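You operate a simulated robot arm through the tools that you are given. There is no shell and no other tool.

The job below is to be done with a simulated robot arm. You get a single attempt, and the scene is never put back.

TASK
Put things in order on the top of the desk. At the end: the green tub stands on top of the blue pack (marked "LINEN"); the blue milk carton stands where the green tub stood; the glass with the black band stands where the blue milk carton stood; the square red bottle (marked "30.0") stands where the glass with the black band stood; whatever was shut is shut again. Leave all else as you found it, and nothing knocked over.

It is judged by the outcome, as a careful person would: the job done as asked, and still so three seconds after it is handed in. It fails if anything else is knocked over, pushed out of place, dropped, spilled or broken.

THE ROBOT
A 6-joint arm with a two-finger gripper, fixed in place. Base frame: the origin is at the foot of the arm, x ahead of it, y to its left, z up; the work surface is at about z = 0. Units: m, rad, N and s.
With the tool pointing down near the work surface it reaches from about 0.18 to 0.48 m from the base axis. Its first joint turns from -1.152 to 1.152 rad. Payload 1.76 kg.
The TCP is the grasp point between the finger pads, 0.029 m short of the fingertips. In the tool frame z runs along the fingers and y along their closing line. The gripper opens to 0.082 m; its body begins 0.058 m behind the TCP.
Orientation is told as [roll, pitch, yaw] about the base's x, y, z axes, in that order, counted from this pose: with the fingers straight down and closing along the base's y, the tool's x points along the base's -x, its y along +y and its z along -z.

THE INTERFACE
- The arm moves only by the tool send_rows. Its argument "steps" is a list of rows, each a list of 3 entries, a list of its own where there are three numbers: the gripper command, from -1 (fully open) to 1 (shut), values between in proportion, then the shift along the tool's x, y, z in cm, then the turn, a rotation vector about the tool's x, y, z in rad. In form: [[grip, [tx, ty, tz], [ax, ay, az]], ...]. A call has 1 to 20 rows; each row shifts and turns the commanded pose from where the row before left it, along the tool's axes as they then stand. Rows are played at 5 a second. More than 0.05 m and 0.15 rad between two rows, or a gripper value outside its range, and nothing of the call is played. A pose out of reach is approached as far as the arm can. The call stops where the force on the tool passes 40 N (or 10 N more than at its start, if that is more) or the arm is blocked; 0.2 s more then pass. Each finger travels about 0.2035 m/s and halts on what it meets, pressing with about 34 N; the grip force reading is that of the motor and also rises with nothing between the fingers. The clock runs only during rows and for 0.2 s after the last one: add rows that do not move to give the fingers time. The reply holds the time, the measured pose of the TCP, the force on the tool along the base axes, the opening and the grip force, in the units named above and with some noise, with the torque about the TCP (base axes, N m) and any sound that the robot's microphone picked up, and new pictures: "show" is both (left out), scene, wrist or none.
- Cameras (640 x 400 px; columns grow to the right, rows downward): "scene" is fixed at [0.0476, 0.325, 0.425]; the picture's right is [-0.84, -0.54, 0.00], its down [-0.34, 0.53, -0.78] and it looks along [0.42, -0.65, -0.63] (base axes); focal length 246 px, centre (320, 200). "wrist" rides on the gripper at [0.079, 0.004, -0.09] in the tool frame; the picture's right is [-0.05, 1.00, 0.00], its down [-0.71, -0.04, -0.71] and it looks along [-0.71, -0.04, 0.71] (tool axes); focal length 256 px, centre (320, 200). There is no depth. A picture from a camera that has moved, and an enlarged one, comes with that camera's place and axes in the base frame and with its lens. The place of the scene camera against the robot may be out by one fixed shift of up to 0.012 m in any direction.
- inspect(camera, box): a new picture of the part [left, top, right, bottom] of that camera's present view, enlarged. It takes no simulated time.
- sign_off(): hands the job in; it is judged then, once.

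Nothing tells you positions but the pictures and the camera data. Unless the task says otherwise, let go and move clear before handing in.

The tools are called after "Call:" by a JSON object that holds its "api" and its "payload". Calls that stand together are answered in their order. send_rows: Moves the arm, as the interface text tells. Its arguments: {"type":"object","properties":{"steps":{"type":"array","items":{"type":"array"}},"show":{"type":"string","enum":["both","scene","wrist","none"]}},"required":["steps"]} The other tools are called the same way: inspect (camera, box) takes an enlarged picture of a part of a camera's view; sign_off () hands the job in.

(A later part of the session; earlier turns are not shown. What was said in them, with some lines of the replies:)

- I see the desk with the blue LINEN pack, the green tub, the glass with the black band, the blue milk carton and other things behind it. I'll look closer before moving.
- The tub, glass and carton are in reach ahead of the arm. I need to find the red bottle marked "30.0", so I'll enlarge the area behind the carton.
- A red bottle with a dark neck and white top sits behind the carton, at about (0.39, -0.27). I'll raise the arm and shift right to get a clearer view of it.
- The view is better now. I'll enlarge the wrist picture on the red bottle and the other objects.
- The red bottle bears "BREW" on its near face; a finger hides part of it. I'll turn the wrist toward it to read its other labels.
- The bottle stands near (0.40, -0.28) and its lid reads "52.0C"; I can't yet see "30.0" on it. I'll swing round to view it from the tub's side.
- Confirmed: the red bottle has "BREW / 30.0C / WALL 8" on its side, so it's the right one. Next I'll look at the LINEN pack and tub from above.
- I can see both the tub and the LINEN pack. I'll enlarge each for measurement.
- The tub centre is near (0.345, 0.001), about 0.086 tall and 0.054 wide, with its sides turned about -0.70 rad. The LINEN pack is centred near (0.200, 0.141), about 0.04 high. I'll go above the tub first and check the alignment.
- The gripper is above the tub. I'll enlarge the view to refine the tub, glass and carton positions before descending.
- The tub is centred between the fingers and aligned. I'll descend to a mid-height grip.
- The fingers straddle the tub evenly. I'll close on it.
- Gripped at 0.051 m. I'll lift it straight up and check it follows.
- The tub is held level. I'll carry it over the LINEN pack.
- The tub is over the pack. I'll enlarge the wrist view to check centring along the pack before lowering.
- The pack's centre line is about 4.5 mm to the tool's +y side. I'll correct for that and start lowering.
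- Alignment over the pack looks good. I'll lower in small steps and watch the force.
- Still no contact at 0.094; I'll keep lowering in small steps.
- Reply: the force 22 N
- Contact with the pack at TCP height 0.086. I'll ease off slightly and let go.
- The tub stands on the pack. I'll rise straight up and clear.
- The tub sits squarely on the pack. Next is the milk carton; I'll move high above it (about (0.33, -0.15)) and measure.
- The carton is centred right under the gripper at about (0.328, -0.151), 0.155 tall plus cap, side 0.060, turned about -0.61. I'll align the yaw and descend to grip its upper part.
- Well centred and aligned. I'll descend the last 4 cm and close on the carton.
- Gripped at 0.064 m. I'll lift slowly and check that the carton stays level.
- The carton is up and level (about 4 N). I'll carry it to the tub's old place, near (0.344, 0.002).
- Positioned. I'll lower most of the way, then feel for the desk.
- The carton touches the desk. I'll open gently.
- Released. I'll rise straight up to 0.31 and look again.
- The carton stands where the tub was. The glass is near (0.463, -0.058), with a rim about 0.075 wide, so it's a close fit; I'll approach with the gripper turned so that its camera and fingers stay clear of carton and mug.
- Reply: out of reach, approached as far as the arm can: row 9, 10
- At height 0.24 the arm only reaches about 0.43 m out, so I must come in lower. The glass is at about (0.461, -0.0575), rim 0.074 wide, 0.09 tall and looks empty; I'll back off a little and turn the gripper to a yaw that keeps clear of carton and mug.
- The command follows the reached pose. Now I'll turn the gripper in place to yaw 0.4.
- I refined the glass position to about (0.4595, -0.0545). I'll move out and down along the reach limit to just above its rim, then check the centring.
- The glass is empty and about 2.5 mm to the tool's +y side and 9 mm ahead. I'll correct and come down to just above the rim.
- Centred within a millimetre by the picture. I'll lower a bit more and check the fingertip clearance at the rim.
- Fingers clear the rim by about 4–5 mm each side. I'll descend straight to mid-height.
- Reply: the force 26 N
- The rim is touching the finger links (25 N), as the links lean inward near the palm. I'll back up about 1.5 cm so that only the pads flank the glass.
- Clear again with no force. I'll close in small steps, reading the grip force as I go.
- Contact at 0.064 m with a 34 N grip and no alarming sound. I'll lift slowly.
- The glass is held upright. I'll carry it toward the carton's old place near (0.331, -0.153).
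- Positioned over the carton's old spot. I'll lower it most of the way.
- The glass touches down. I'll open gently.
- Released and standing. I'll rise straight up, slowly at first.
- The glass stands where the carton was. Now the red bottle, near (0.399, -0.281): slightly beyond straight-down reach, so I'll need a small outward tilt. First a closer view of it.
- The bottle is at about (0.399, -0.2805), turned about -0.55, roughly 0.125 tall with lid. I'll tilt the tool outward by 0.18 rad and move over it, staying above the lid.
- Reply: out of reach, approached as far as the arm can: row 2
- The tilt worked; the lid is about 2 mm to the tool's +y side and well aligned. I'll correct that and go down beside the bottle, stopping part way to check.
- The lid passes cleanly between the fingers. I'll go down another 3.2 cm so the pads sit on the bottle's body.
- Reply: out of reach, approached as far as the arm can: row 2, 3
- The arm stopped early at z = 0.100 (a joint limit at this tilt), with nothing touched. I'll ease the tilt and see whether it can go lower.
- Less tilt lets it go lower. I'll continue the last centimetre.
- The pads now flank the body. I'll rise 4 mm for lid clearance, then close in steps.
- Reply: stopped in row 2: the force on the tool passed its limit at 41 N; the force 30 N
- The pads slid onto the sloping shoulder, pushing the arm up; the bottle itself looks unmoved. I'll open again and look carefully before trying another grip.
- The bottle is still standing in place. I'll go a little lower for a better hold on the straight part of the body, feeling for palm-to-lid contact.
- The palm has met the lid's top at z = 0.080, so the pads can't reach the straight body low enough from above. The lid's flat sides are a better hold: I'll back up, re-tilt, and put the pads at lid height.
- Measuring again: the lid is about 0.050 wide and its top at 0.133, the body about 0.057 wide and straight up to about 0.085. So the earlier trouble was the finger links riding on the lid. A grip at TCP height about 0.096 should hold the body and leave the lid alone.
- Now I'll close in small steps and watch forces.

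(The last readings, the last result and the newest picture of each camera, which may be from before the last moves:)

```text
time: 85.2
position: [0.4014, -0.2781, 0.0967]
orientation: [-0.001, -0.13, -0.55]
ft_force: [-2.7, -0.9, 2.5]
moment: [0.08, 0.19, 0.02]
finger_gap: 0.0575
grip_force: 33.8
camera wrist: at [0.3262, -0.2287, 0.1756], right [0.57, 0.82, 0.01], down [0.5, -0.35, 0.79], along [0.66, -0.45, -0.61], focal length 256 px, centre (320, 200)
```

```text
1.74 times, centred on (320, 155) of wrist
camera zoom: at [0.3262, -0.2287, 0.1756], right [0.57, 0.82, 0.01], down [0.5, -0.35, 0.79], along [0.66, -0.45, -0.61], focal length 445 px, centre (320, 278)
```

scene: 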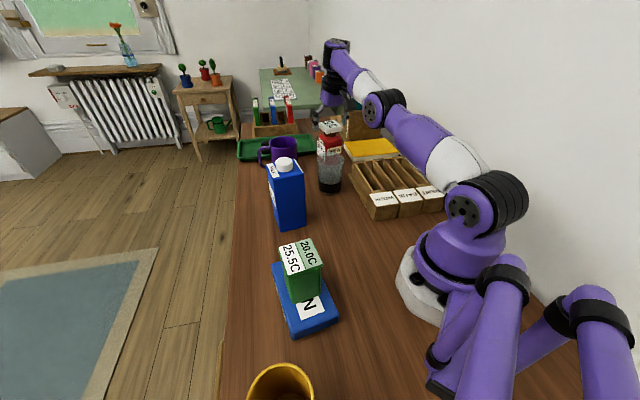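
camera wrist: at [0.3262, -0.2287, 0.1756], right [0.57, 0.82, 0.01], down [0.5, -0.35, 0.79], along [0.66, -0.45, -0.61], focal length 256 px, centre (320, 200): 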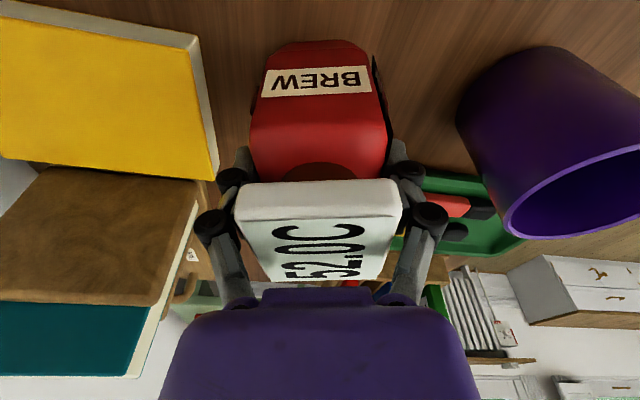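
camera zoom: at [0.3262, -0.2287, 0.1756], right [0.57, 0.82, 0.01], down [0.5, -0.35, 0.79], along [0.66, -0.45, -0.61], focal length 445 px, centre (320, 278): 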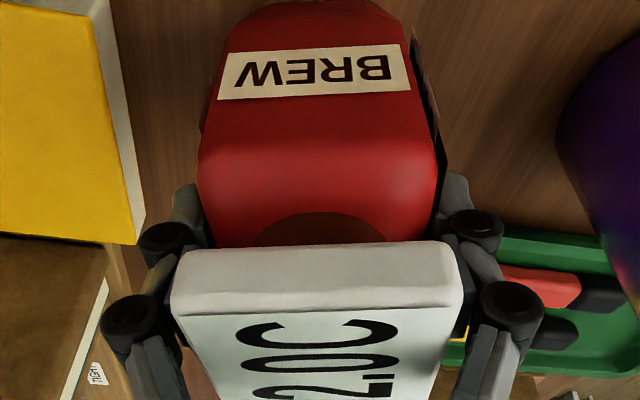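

Solid grip on the body at 0.0575 m with hardly any side force. I'll lift a centimetre and check.

Call:
{"api": "send_rows", "payload": {"steps": [[-0.2, [-0.04, 0, -0.3], [0, 0, 0]], [-0.2, [-0.09, 0, -0.69], [0, 0, 0]], [-0.2, [0, 0, 0], [0, 0, 0]], [-0.2, [0, 0, 0], [0, 0, 0]]]}}

Call:
{"api": "inspect", "payload": {"camera": "scene", "box": [280, 80, 400, 200]}}

```text
time: 86.2
position: [0.4017, -0.2782, 0.1046]
orientation: [0.001, -0.129, -0.549]
ft_force: [0.8, 0.2, -3.2]
moment: [0.01, -0.02, 0.0]
finger_gap: 0.0575
grip_force: 33.7
camera wrist: at [0.3266, -0.2284, 0.1845], right [0.57, 0.82, 0.01], down [0.5, -0.35, 0.79], along [0.66, -0.45, -0.61], focal length 256 px, centre (320, 200)
```

scene: 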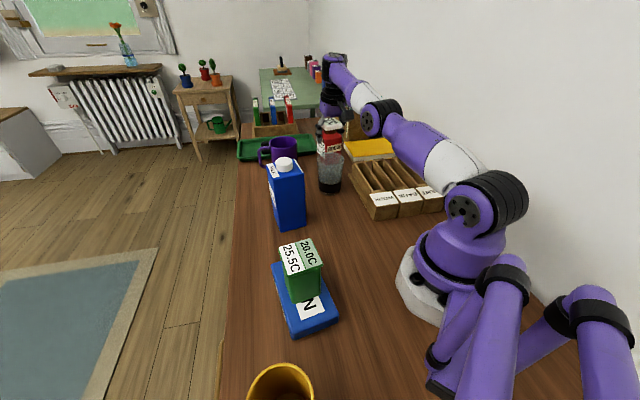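
wrist: 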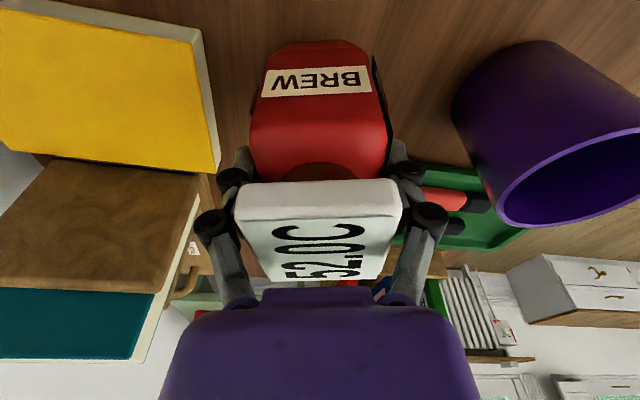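

```text
3.33 times, centred on (340, 140) of scene
camera zoom: at [0.0476, 0.325, 0.425], right [-0.84, -0.54, 0.0], down [-0.34, 0.53, -0.77], along [0.42, -0.65, -0.63], focal length 822 px, centre (253, 400)
```

zoom: 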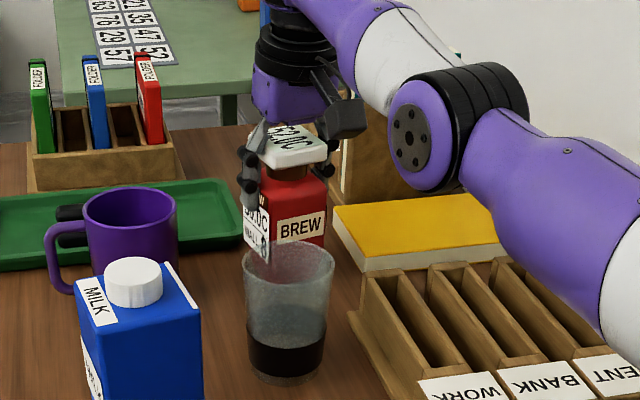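

The bottle is up and level (about 3 N). I'll raise it and draw it back, so it can pass over the glass.

Call:
{"api": "send_rows", "payload": {"steps": [[-0.2, [0.8, 0, -1.6], [0, 0, 0]], [-0.2, [1.1, 0, -1.8], [0, 0, 0]], [-0.2, [1.14, 0, -1.6], [0, 0, 0]], [-0.2, [1.14, 0, -1.6], [0, 0, 0]], [-0.2, [0.7, 0, -2.36], [0, 0, 0]], [-0.2, [0.7, 0, -2.36], [0, 0, 0]], [-0.2, [0, 0, 0], [0, 0, 0]], [-0.2, [0, 0, 0], [0, 0, 0]]]}}

```text
time: 88.0
position: [0.3419, -0.24, 0.2102]
orientation: [0.0, -0.13, -0.55]
ft_force: [0.3, -0.2, -3.1]
moment: [-0.01, 0.04, -0.04]
finger_gap: 0.0574
grip_force: 33.5
camera wrist: at [0.2665, -0.1924, 0.2896], right [0.57, 0.82, 0.01], down [0.5, -0.35, 0.79], along [0.66, -0.45, -0.61], focal length 256 px, centre (320, 200)
```

scene: 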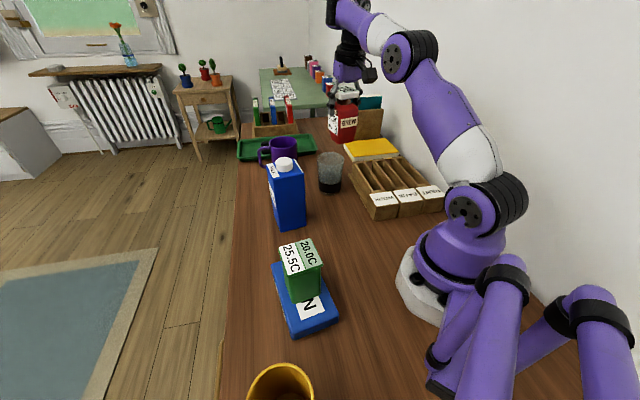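
wrist: 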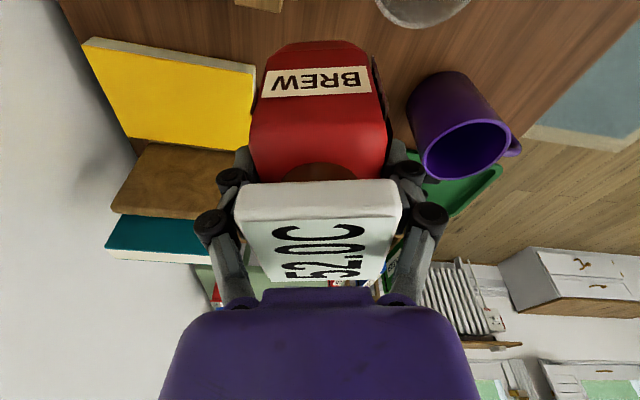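

Bottle's underside is now at about 0.113, above glass and mug. I'll carry it across to about (0.40, -0.10).

Call:
{"api": "send_rows", "payload": {"steps": [[-0.2, [0.25, 1.5, -0.03], [0, 0, 0]], [-0.2, [0.45, 2.8, -0.06], [0, 0, 0]], [-0.2, [0.5, 3.2, -0.07], [0, 0, 0]], [-0.2, [0.5, 3.2, -0.07], [0, 0, 0]], [-0.2, [0.4, 2.6, -0.05], [0, 0, 0]], [-0.2, [0.25, 1.67, -0.03], [0, 0, 0]], [-0.2, [0, 0, 0], [0, 0, 0]], [-0.2, [0, 0, 0], [0, 0, 0]]]}}

```text
time: 89.8
position: [0.3989, -0.1029, 0.2112]
orientation: [0.0, -0.129, -0.552]
ft_force: [-0.6, -0.5, -2.7]
moment: [0.05, -0.03, 0.0]
finger_gap: 0.0574
grip_force: 34.6
camera wrist: at [0.3251, -0.0531, 0.2912], right [0.57, 0.82, 0.01], down [0.5, -0.35, 0.79], along [0.66, -0.45, -0.61], focal length 256 px, centre (320, 200)
```

scene: 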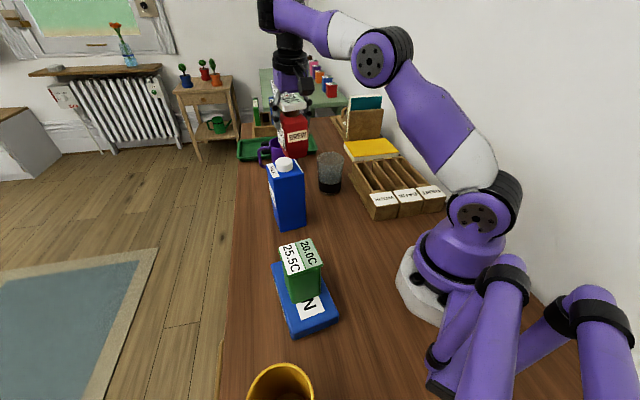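
wrist: 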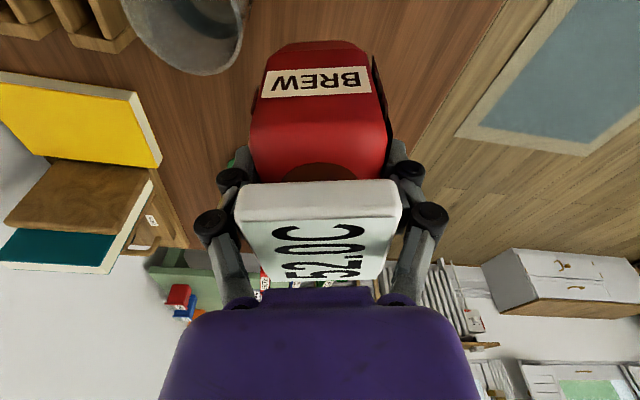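

Next I'll turn the gripper about the vertical so that the camera and fingers will be clear of the carton when placing.

Call:
{"api": "send_rows", "payload": {"steps": [[-0.2, [0, 0, 0], [-0.0179, 0, -0.1368]], [-0.2, [0, 0, 0], [-0.0179, 0, -0.1368]], [-0.2, [0, 0, 0], [-0.0179, 0, -0.1368]], [-0.2, [0, 0, 0], [-0.0179, 0, -0.1368]], [-0.2, [0, 0, 0], [-0.0179, 0, -0.1368]], [-0.2, [0, 0, 0], [-0.0179, 0, -0.1368]], [-0.2, [0, 0, 0], [0, 0, 0]], [-0.2, [0, 0, 0], [0, 0, 0]]], "show": "none"}}

```text
time: 91.6
position: [0.3999, -0.103, 0.2113]
orientation: [0.003, -0.129, 0.279]
ft_force: [0.2, -0.1, -2.9]
moment: [-0.02, -0.01, 0.02]
finger_gap: 0.0576
grip_force: 34.1
```

Call:
{"api": "send_rows", "payload": {"steps": [[-0.2, [0, 0, 0], [-0.0179, 0, -0.1368]], [-0.2, [0, 0, 0], [-0.0179, 0, -0.1368]], [-0.2, [0, 0, 0], [-0.0179, 0, -0.1368]], [-0.2, [0, 0, 0], [-0.0179, 0, -0.1368]], [-0.2, [0, 0, 0], [-0.0179, 0, -0.1368]], [-0.2, [0, 0, 0], [0, 0, 0]], [-0.2, [0, 0, 0], [0, 0, 0]]]}}

Call:
{"api": "inspect", "payload": {"camera": "wrist", "box": [60, 0, 580, 320]}}

```text
time: 93.2
position: [0.4002, -0.101, 0.2107]
orientation: [0.002, -0.132, 0.968]
ft_force: [0.1, -0.8, -3.6]
moment: [0.01, 0.02, 0.02]
finger_gap: 0.0576
grip_force: 33.3
camera wrist: at [0.3451, -0.1752, 0.2902], right [-0.79, 0.61, 0.01], down [0.38, 0.48, 0.79], along [0.48, 0.63, -0.61], focal length 256 px, centre (320, 200)
```

scene: 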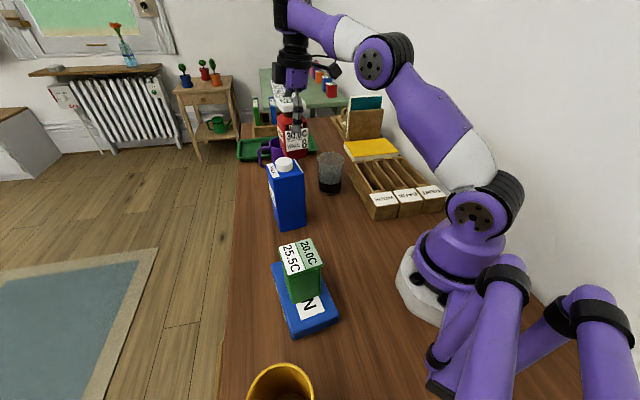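
wrist: 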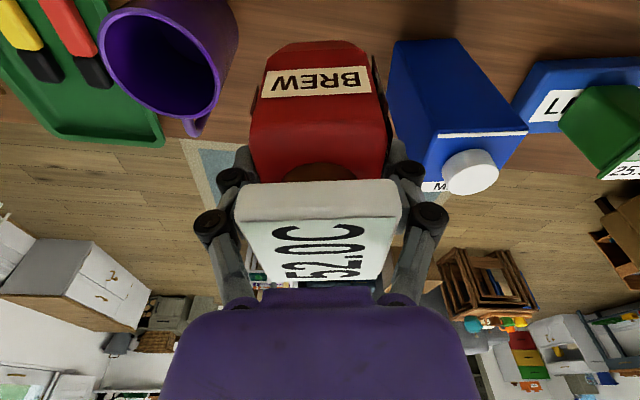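

```text
1.23 times, centred on (320, 160) of wrist
camera zoom: at [0.3451, -0.1752, 0.2902], right [-0.79, 0.61, 0.01], down [0.38, 0.48, 0.79], along [0.48, 0.63, -0.61], focal length 315 px, centre (320, 249)
```

zoom: 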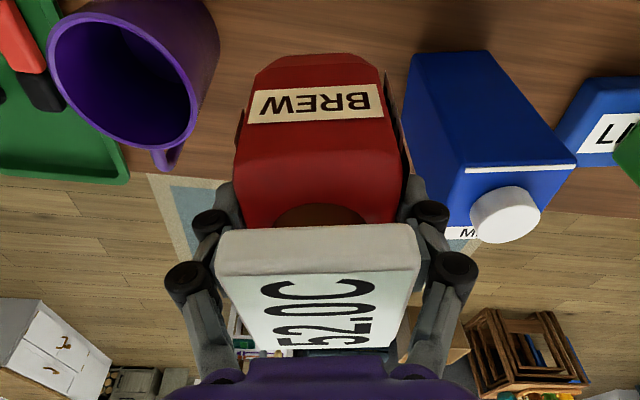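

The turn went fine and the bottle hangs level. Now I'll move it to the glass's old place, coming down as I go out.

Call:
{"api": "send_rows", "payload": {"steps": [[-0.2, [-1.65, -0.56, 1.48], [0, 0, 0]], [-0.2, [-1.65, -0.56, 1.48], [0, 0, 0]], [-0.2, [-1.65, -0.56, 1.48], [0, 0, 0]], [-0.2, [-1.65, -0.56, 1.48], [0, 0, 0]], [-0.2, [0, 0, 0], [0, 0, 0]], [-0.2, [0, 0, 0], [0, 0, 0]]]}}

Call:
{"api": "inspect", "payload": {"camera": "scene", "box": [230, 60, 370, 230]}}

```text
time: 94.6
position: [0.4594, -0.0525, 0.1605]
orientation: [0.001, -0.13, 0.969]
ft_force: [-0.4, -0.7, -2.5]
moment: [0.02, -0.01, 0.02]
finger_gap: 0.0575
grip_force: 34.6
camera wrist: at [0.4048, -0.127, 0.2399], right [-0.79, 0.61, 0.01], down [0.38, 0.48, 0.79], along [0.48, 0.63, -0.61], focal length 256 px, centre (320, 200)
```

scene: 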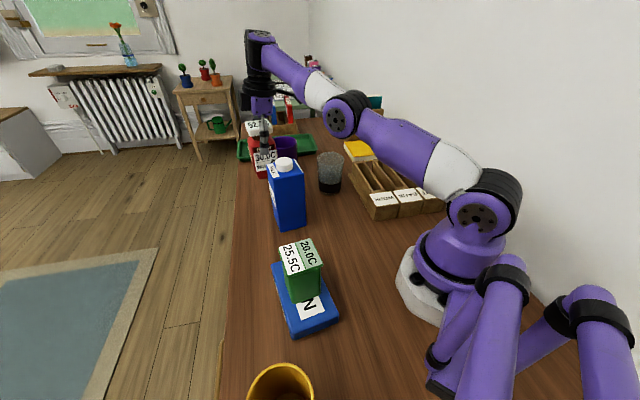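
wrist: 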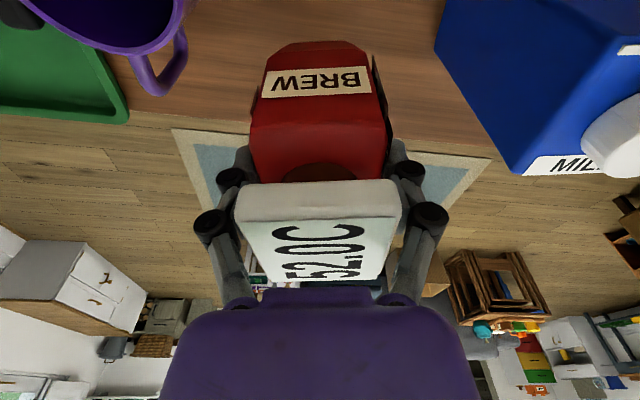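

```text
2.35 times, centred on (300, 145) of scene
camera zoom: at [0.0476, 0.325, 0.425], right [-0.84, -0.54, 0.0], down [-0.34, 0.53, -0.77], along [0.42, -0.65, -0.63], focal length 580 px, centre (367, 329)
```

zoom: 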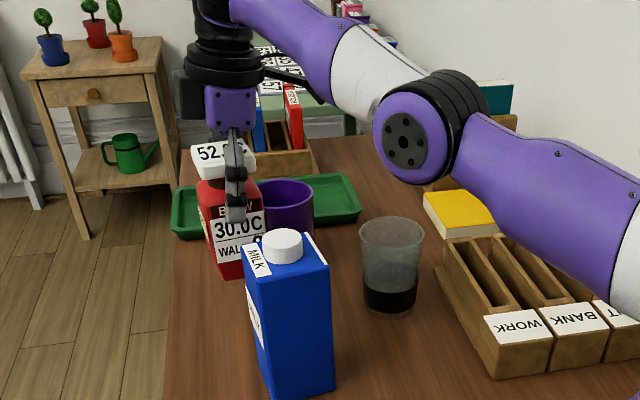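

Positioned over the glass's old spot. I'll lower it most of the way.

Call:
{"api": "send_rows", "payload": {"steps": [[-0.2, [0.195, 0, 1.49], [0, 0, 0]], [-0.2, [0.195, 0, 1.49], [0, 0, 0]], [-0.2, [0.195, 0, 1.49], [0, 0, 0]], [-0.2, [0.13, 0, 0.99], [0, 0, 0]], [-0.2, [0.05, 0, 0.4], [0, 0, 0]], [-0.2, [0, 0, 0], [0, 0, 0]], [-0.2, [0, 0, 0], [0, 0, 0]]]}}

Call:
{"api": "inspect", "payload": {"camera": "scene", "box": [230, 80, 370, 230]}}

```text
time: 96.2
position: [0.459, -0.0533, 0.1026]
orientation: [0.003, -0.13, 0.969]
ft_force: [-0.5, -0.1, -3.3]
moment: [-0.03, -0.02, 0.01]
finger_gap: 0.0576
grip_force: 34.4
camera wrist: at [0.4045, -0.1268, 0.1804], right [-0.79, 0.61, 0.01], down [0.38, 0.48, 0.79], along [0.48, 0.63, -0.61], focal length 256 px, centre (320, 200)
```

scene: 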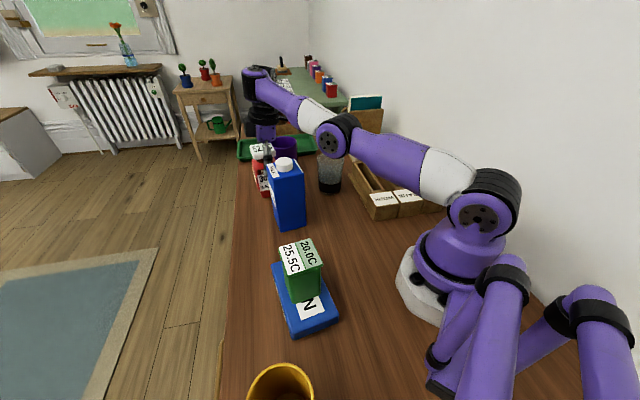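
wrist: 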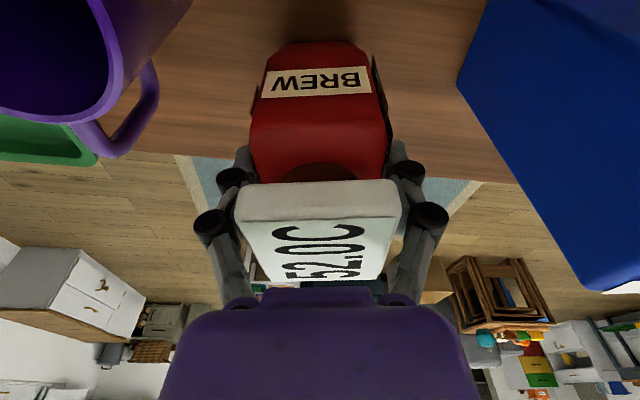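

```text
2.67 times, centred on (300, 155) of scene
camera zoom: at [0.0476, 0.325, 0.425], right [-0.84, -0.54, 0.0], down [-0.34, 0.53, -0.77], along [0.42, -0.65, -0.63], focal length 657 px, centre (373, 320)
```

zoom: 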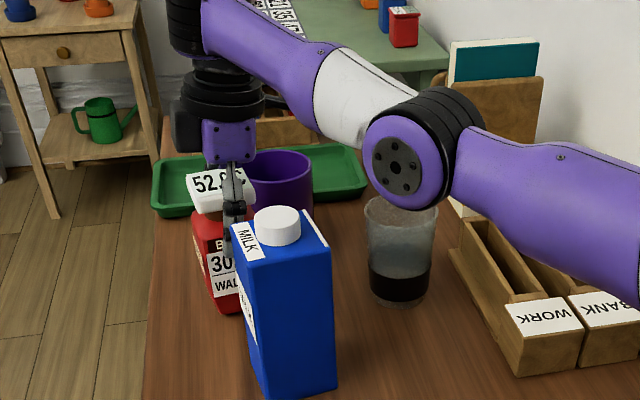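

Call:
{"api": "send_rows", "payload": {"steps": [[-0.2, [0.03, 0, 0.2], [0, 0, 0]], [-0.2, [0.02, 0, 0.15], [0, 0, 0]], [-0.2, [0, 0, 0], [0, 0, 0]]], "show": "none"}}

```text
time: 97.0
position: [0.4587, -0.0549, 0.0975]
orientation: [0.0, -0.131, 0.968]
ft_force: [-0.3, 0.5, -3.4]
moment: [-0.02, -0.01, -0.02]
finger_gap: 0.0575
grip_force: 33.7
```

Call:
{"api": "send_rows", "payload": {"steps": [[-0.2, [0.013, 0, 0.1], [0, 0, 0]], [-0.2, [0.013, 0, 0.1], [0, 0, 0]], [-0.2, [0, 0, 0], [0, 0, 0]]], "show": "none"}}

```text
time: 97.8
position: [0.4579, -0.0528, 0.0975]
orientation: [0.001, -0.13, 0.969]
ft_force: [-1.5, -0.1, 1.2]
moment: [-0.04, 0.22, -0.02]
finger_gap: 0.0574
grip_force: 34.3
```

Call:
{"api": "send_rows", "payload": {"steps": [[-0.2, [0.013, 0, 0.1], [0, 0, 0]], [-0.2, [0, 0, 0], [0, 0, 0]]], "show": "none"}}

```text
time: 98.4
position: [0.4591, -0.0544, 0.096]
orientation: [-0.001, -0.134, 0.97]
ft_force: [-4.0, 0.3, 16.0]
moment: [-0.3, 0.33, -0.11]
finger_gap: 0.0577
grip_force: 34.0
```

The bottle is seated. I'll open gently.

Call:
{"api": "send_rows", "payload": {"steps": [[-0.38, [0, 0, 0], [0, 0, 0]], [-0.44, [0, 0, 0], [0, 0, 0]], [-0.55, [0, 0, 0], [0, 0, 0]], [-0.75, [0, 0, 0], [0, 0, 0]], [-1, [0, 0, 0], [0, 0, 0]], [-1, [0, 0, 0], [0, 0, 0]]]}}

Call:
{"api": "inspect", "payload": {"camera": "scene", "box": [230, 80, 370, 230]}}

Call:
{"api": "inspect", "payload": {"camera": "wrist", "box": [160, 0, 480, 300]}}

```text
time: 99.8
position: [0.4588, -0.0543, 0.0957]
orientation: [-0.001, -0.131, 0.968]
ft_force: [-0.7, 0.3, 0.2]
moment: [-0.01, 0.01, -0.01]
finger_gap: 0.0819
grip_force: 0.1
camera wrist: at [0.4045, -0.127, 0.1745], right [-0.79, 0.61, 0.01], down [0.38, 0.48, 0.79], along [0.48, 0.63, -0.61], focal length 256 px, centre (320, 200)
```

scene: 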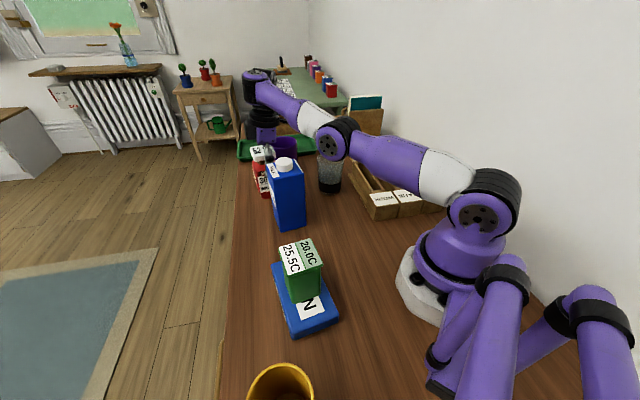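
wrist: 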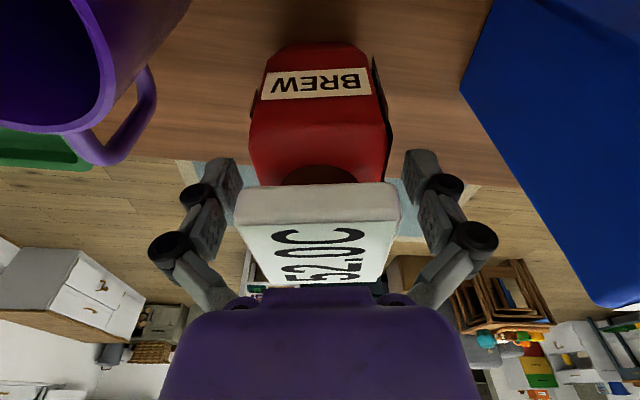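

```text
2.67 times, centred on (300, 155) of scene
camera zoom: at [0.0476, 0.325, 0.425], right [-0.84, -0.54, 0.0], down [-0.34, 0.53, -0.78], along [0.42, -0.65, -0.63], focal length 657 px, centre (373, 320)
```

zoom: 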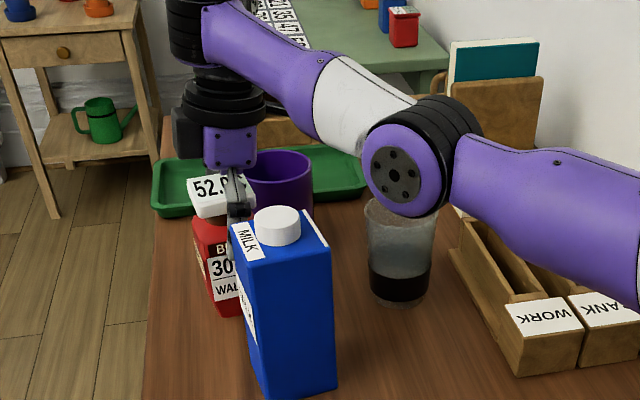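

```text
1.33 times, centred on (320, 150) of wrist
camera zoom: at [0.4045, -0.127, 0.1745], right [-0.79, 0.61, 0.01], down [0.38, 0.48, 0.79], along [0.48, 0.63, -0.61], focal length 341 px, centre (320, 267)
```

zoom: 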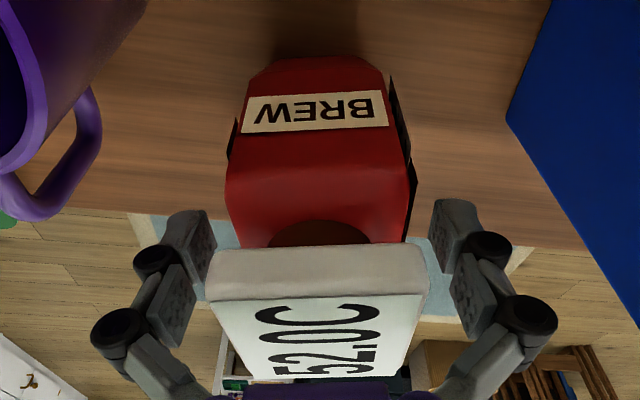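

The bottle stands on its own. I'll withdraw upward along the tool axis.

Call:
{"api": "send_rows", "payload": {"steps": [[-1, [0, 0, -1.0], [0, 0, 0]], [-1, [0, 0, -1.5], [0, 0, 0]], [-1, [0, 0, -1.5], [0, 0, 0]], [-1, [0, 0, -2], [0, 0, 0]], [-1, [0.2, 0, -2], [0, 0, 0]], [-1, [0, 0, 0], [0, 0, 0]]]}}

```text
time: 101.2
position: [0.453, -0.0644, 0.1747]
orientation: [0.0, -0.13, 0.969]
ft_force: [0.6, 0.2, -0.4]
moment: [0.0, -0.02, 0.06]
finger_gap: 0.0819
grip_force: 0.0
camera wrist: at [0.3988, -0.1376, 0.2533], right [-0.79, 0.61, 0.01], down [0.38, 0.48, 0.79], along [0.48, 0.63, -0.61], focal length 256 px, centre (320, 200)
```

scene: 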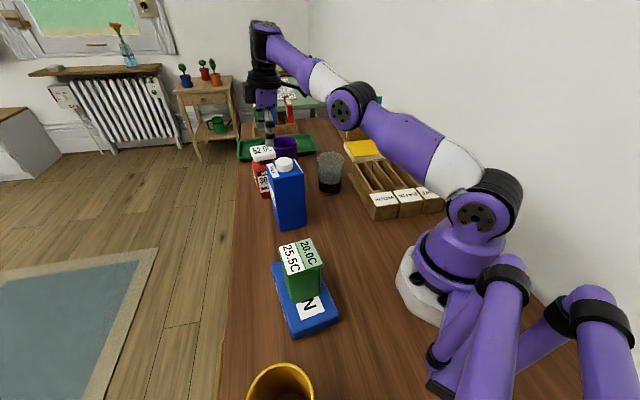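
wrist: 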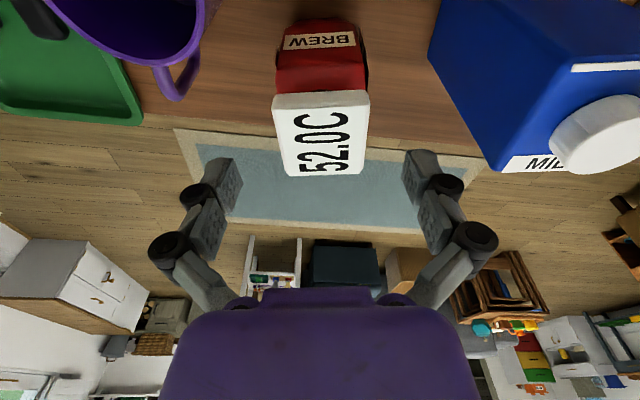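

Clear of the bottle. I'll move back and up, and straighten the tool for a final look.

Call:
{"api": "send_rows", "payload": {"steps": [[-1, [1.7, 0, -2.41], [0, 0, 0]], [-1, [1.7, 0, -2.41], [0, 0, 0]], [-1, [1.7, 0, -2.41], [0, 0, 0]], [-1, [0, 0, 0], [0, 0.13, 0]], [-1, [0, 0, 0], [0, 0, 0.138]], [-1, [0, 0, 0], [0, 0, 0.138]], [-1, [0, 0, 0], [0, 0, 0.138]], [-1, [0, 0, 0], [0, 0, 0.138]], [-1, [0, 0, 0], [0, 0, 0.138]], [-1, [0, 0, 0], [0, 0, 0.138]], [-1, [0, 0, 0], [0, 0, 0.138]], [-1, [3.0, 0, -1.5], [0, 0, 0]], [-1, [3.0, 0, -1.5], [0, 0, 0]], [-1, [3.0, 0, -1.5], [0, 0, 0]], [-1, [3.0, 0, -1.5], [0, 0, 0]], [-1, [0, 0, 0], [0, 0, 0]], [-1, [0, 0, 0], [0, 0, 0]]]}}

Call:
{"api": "inspect", "payload": {"camera": "scene", "box": [220, 100, 420, 250]}}

Call:
{"api": "inspect", "payload": {"camera": "wrist", "box": [160, 0, 480, 220]}}

```text
time: 104.8
position: [0.291, -0.1153, 0.2966]
orientation: [0.003, -0.001, 0.001]
ft_force: [-0.3, 0.3, 0.0]
moment: [0.0, -0.01, 0.03]
finger_gap: 0.082
grip_force: 0.0
out of reach, approached as far as the arm can: row 3, 4
camera wrist: at [0.2119, -0.1118, 0.3868], right [0.05, 1.0, 0.0], down [0.71, -0.04, 0.71], along [0.71, -0.04, -0.71], focal length 256 px, centre (320, 200)
```

scene: 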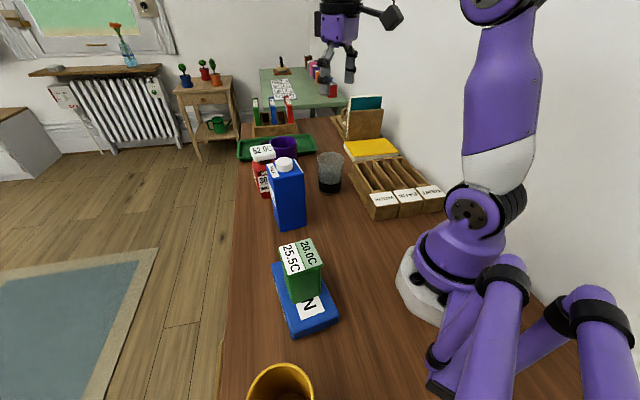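
wrist: 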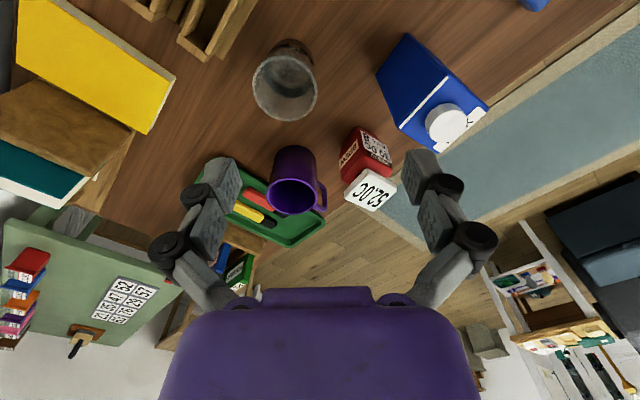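

```text
2.67 times, centred on (320, 175) of scene
camera zoom: at [0.0476, 0.325, 0.425], right [-0.84, -0.54, 0.0], down [-0.34, 0.53, -0.78], along [0.42, -0.65, -0.63], focal length 657 px, centre (320, 267)
```

zoom: 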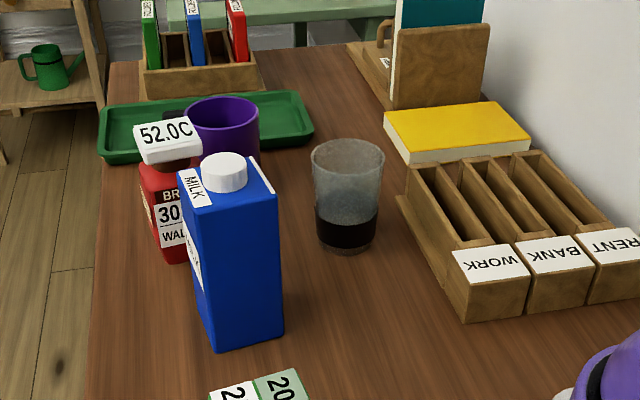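

```text
1.82 times, centred on (320, 110) of wrist
camera zoom: at [0.2119, -0.1118, 0.3868], right [0.05, 1.0, 0.0], down [0.71, -0.04, 0.71], along [0.71, -0.04, -0.71], focal length 465 px, centre (320, 364)
```

zoom: 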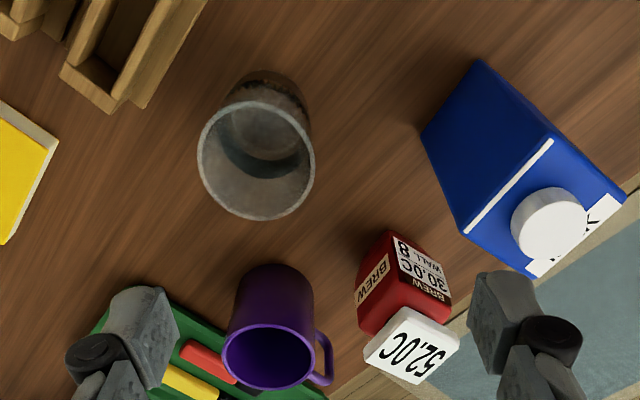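

All four items are in place; I'll move the arm a little further clear, wait a moment, and take a last look at everything.

Call:
{"api": "send_rows", "payload": {"steps": [[-1, [0, 3.0, 0], [0, 0, 0]], [-1, [0, 3.0, 0], [0, 0, 0]], [-1, [1, 3.0, 0], [0, 0, 0]], [-1, [1, 3.0, 0], [0, 0, 0]], [-1, [1, 2, 0], [0, 0, 0]], [-1, [0, 0, 0], [0, 0, 0]], [-1, [0, 0, 0], [0, 0, 0]], [-1, [0, 0, 0], [0, 0, 0]], [-1, [0, 0, 0], [0, 0, 0]], [-1, [0, 0, 0], [0, 0, 0]]]}}

Call:
{"api": "inspect", "payload": {"camera": "scene", "box": [220, 100, 400, 230]}}

Call:
{"api": "inspect", "payload": {"camera": "scene", "box": [200, 220, 440, 400]}}

Call:
{"api": "inspect", "payload": {"camera": "wrist", "box": [0, 0, 480, 300]}}

```text
time: 107.0
position: [0.2612, 0.0256, 0.2968]
orientation: [0.001, 0.0, 0.001]
ft_force: [0.4, -0.1, -0.4]
moment: [-0.02, -0.02, -0.01]
finger_gap: 0.082
grip_force: 0.1
camera wrist: at [0.1828, 0.0284, 0.3875], right [0.05, 1.0, 0.0], down [0.71, -0.04, 0.71], along [0.71, -0.04, -0.71], focal length 256 px, centre (320, 200)
```

scene: 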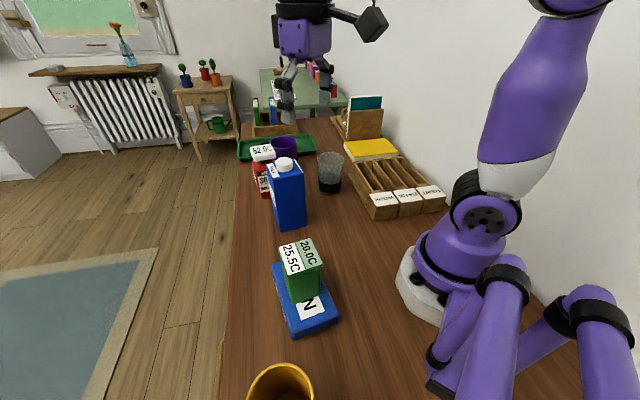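
wrist: 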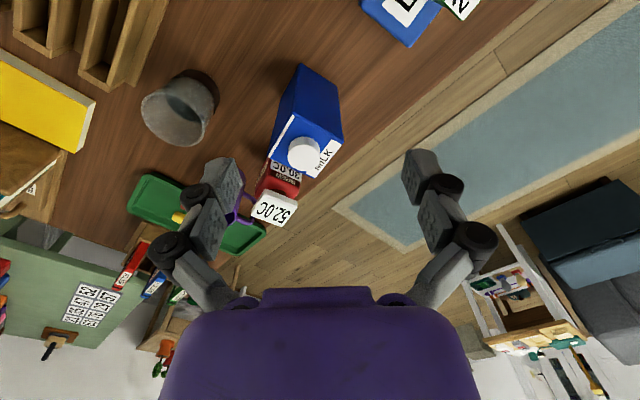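

```text
3.08 times, centred on (310, 165) of scene
camera zoom: at [0.0476, 0.325, 0.425], right [-0.84, -0.54, 0.0], down [-0.34, 0.53, -0.78], along [0.42, -0.65, -0.63], focal length 758 px, centre (351, 308)
```

zoom: 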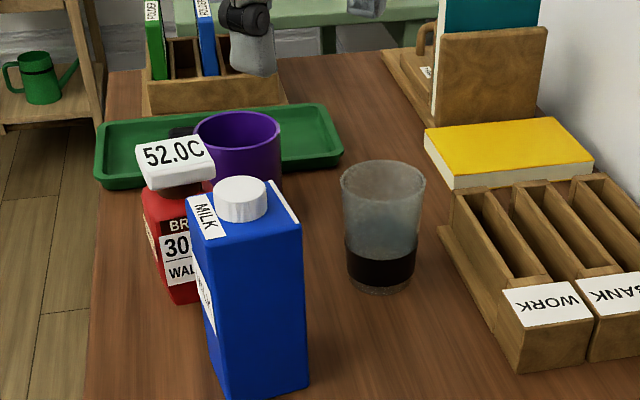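

```text
2.22 times, centred on (320, 310) of scene
camera zoom: at [0.0476, 0.325, 0.425], right [-0.84, -0.54, 0.0], down [-0.34, 0.53, -0.78], along [0.42, -0.65, -0.63], focal length 548 px, centre (320, -44)
```

zoom: 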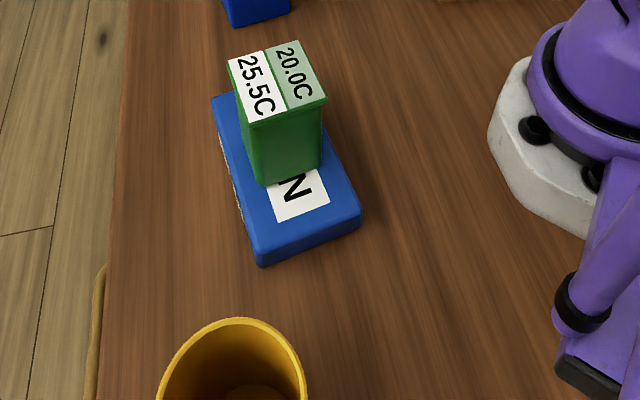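

```text
1.33 times, centred on (240, 150) of wrist
camera zoom: at [0.1828, 0.0284, 0.3875], right [0.05, 1.0, 0.0], down [0.71, -0.04, 0.71], along [0.71, -0.04, -0.71], focal length 341 px, centre (427, 267)
```

zoom: 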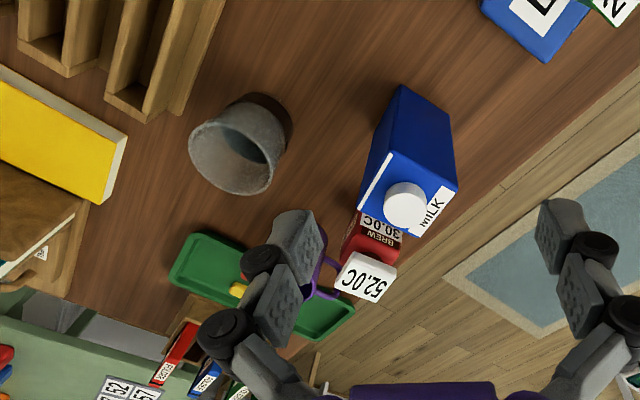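

The tub stands on the LINEN pack, the carton is where the tub was, the glass where the carton was, and the red "30.0" bottle where the glass was. Everything is upright, the mug, tray, books and cup look undisturbed, and the arm is clear, so I'm handing in.

Call:
{"api": "sign_off", "payload": {}}

```text
The job is handed in.
```

The job is handed in. All four items look to be where you asked, standing upright with the arm clear. I judged positions from the camera pictures and arm readings, good to roughly 5 mm.

- **Green tub:** it stands near the middle of the LINEN pack, and the pack has not shifted in the pictures.
- **Blue milk carton:** it stands where the tub was, within a few millimetres.
- **Glass with the black band:** it stands where the carton was. It was empty, and I saw no damage.
- **Red bottle (marked "30.0"):** it stands where the glass was, about 5 mm off by my estimate. It now faces about 90° round from how it stood before.

Twice the gripper pressed down on something harder than I intended: the glass rim with about 25 N, and the bottle's lid with up to 41 N. Neither moved or showed any harm.

I opened nothing, so there was nothing to shut again. The mug, tray, books, letter trays and yellow cup look as they were at the start.
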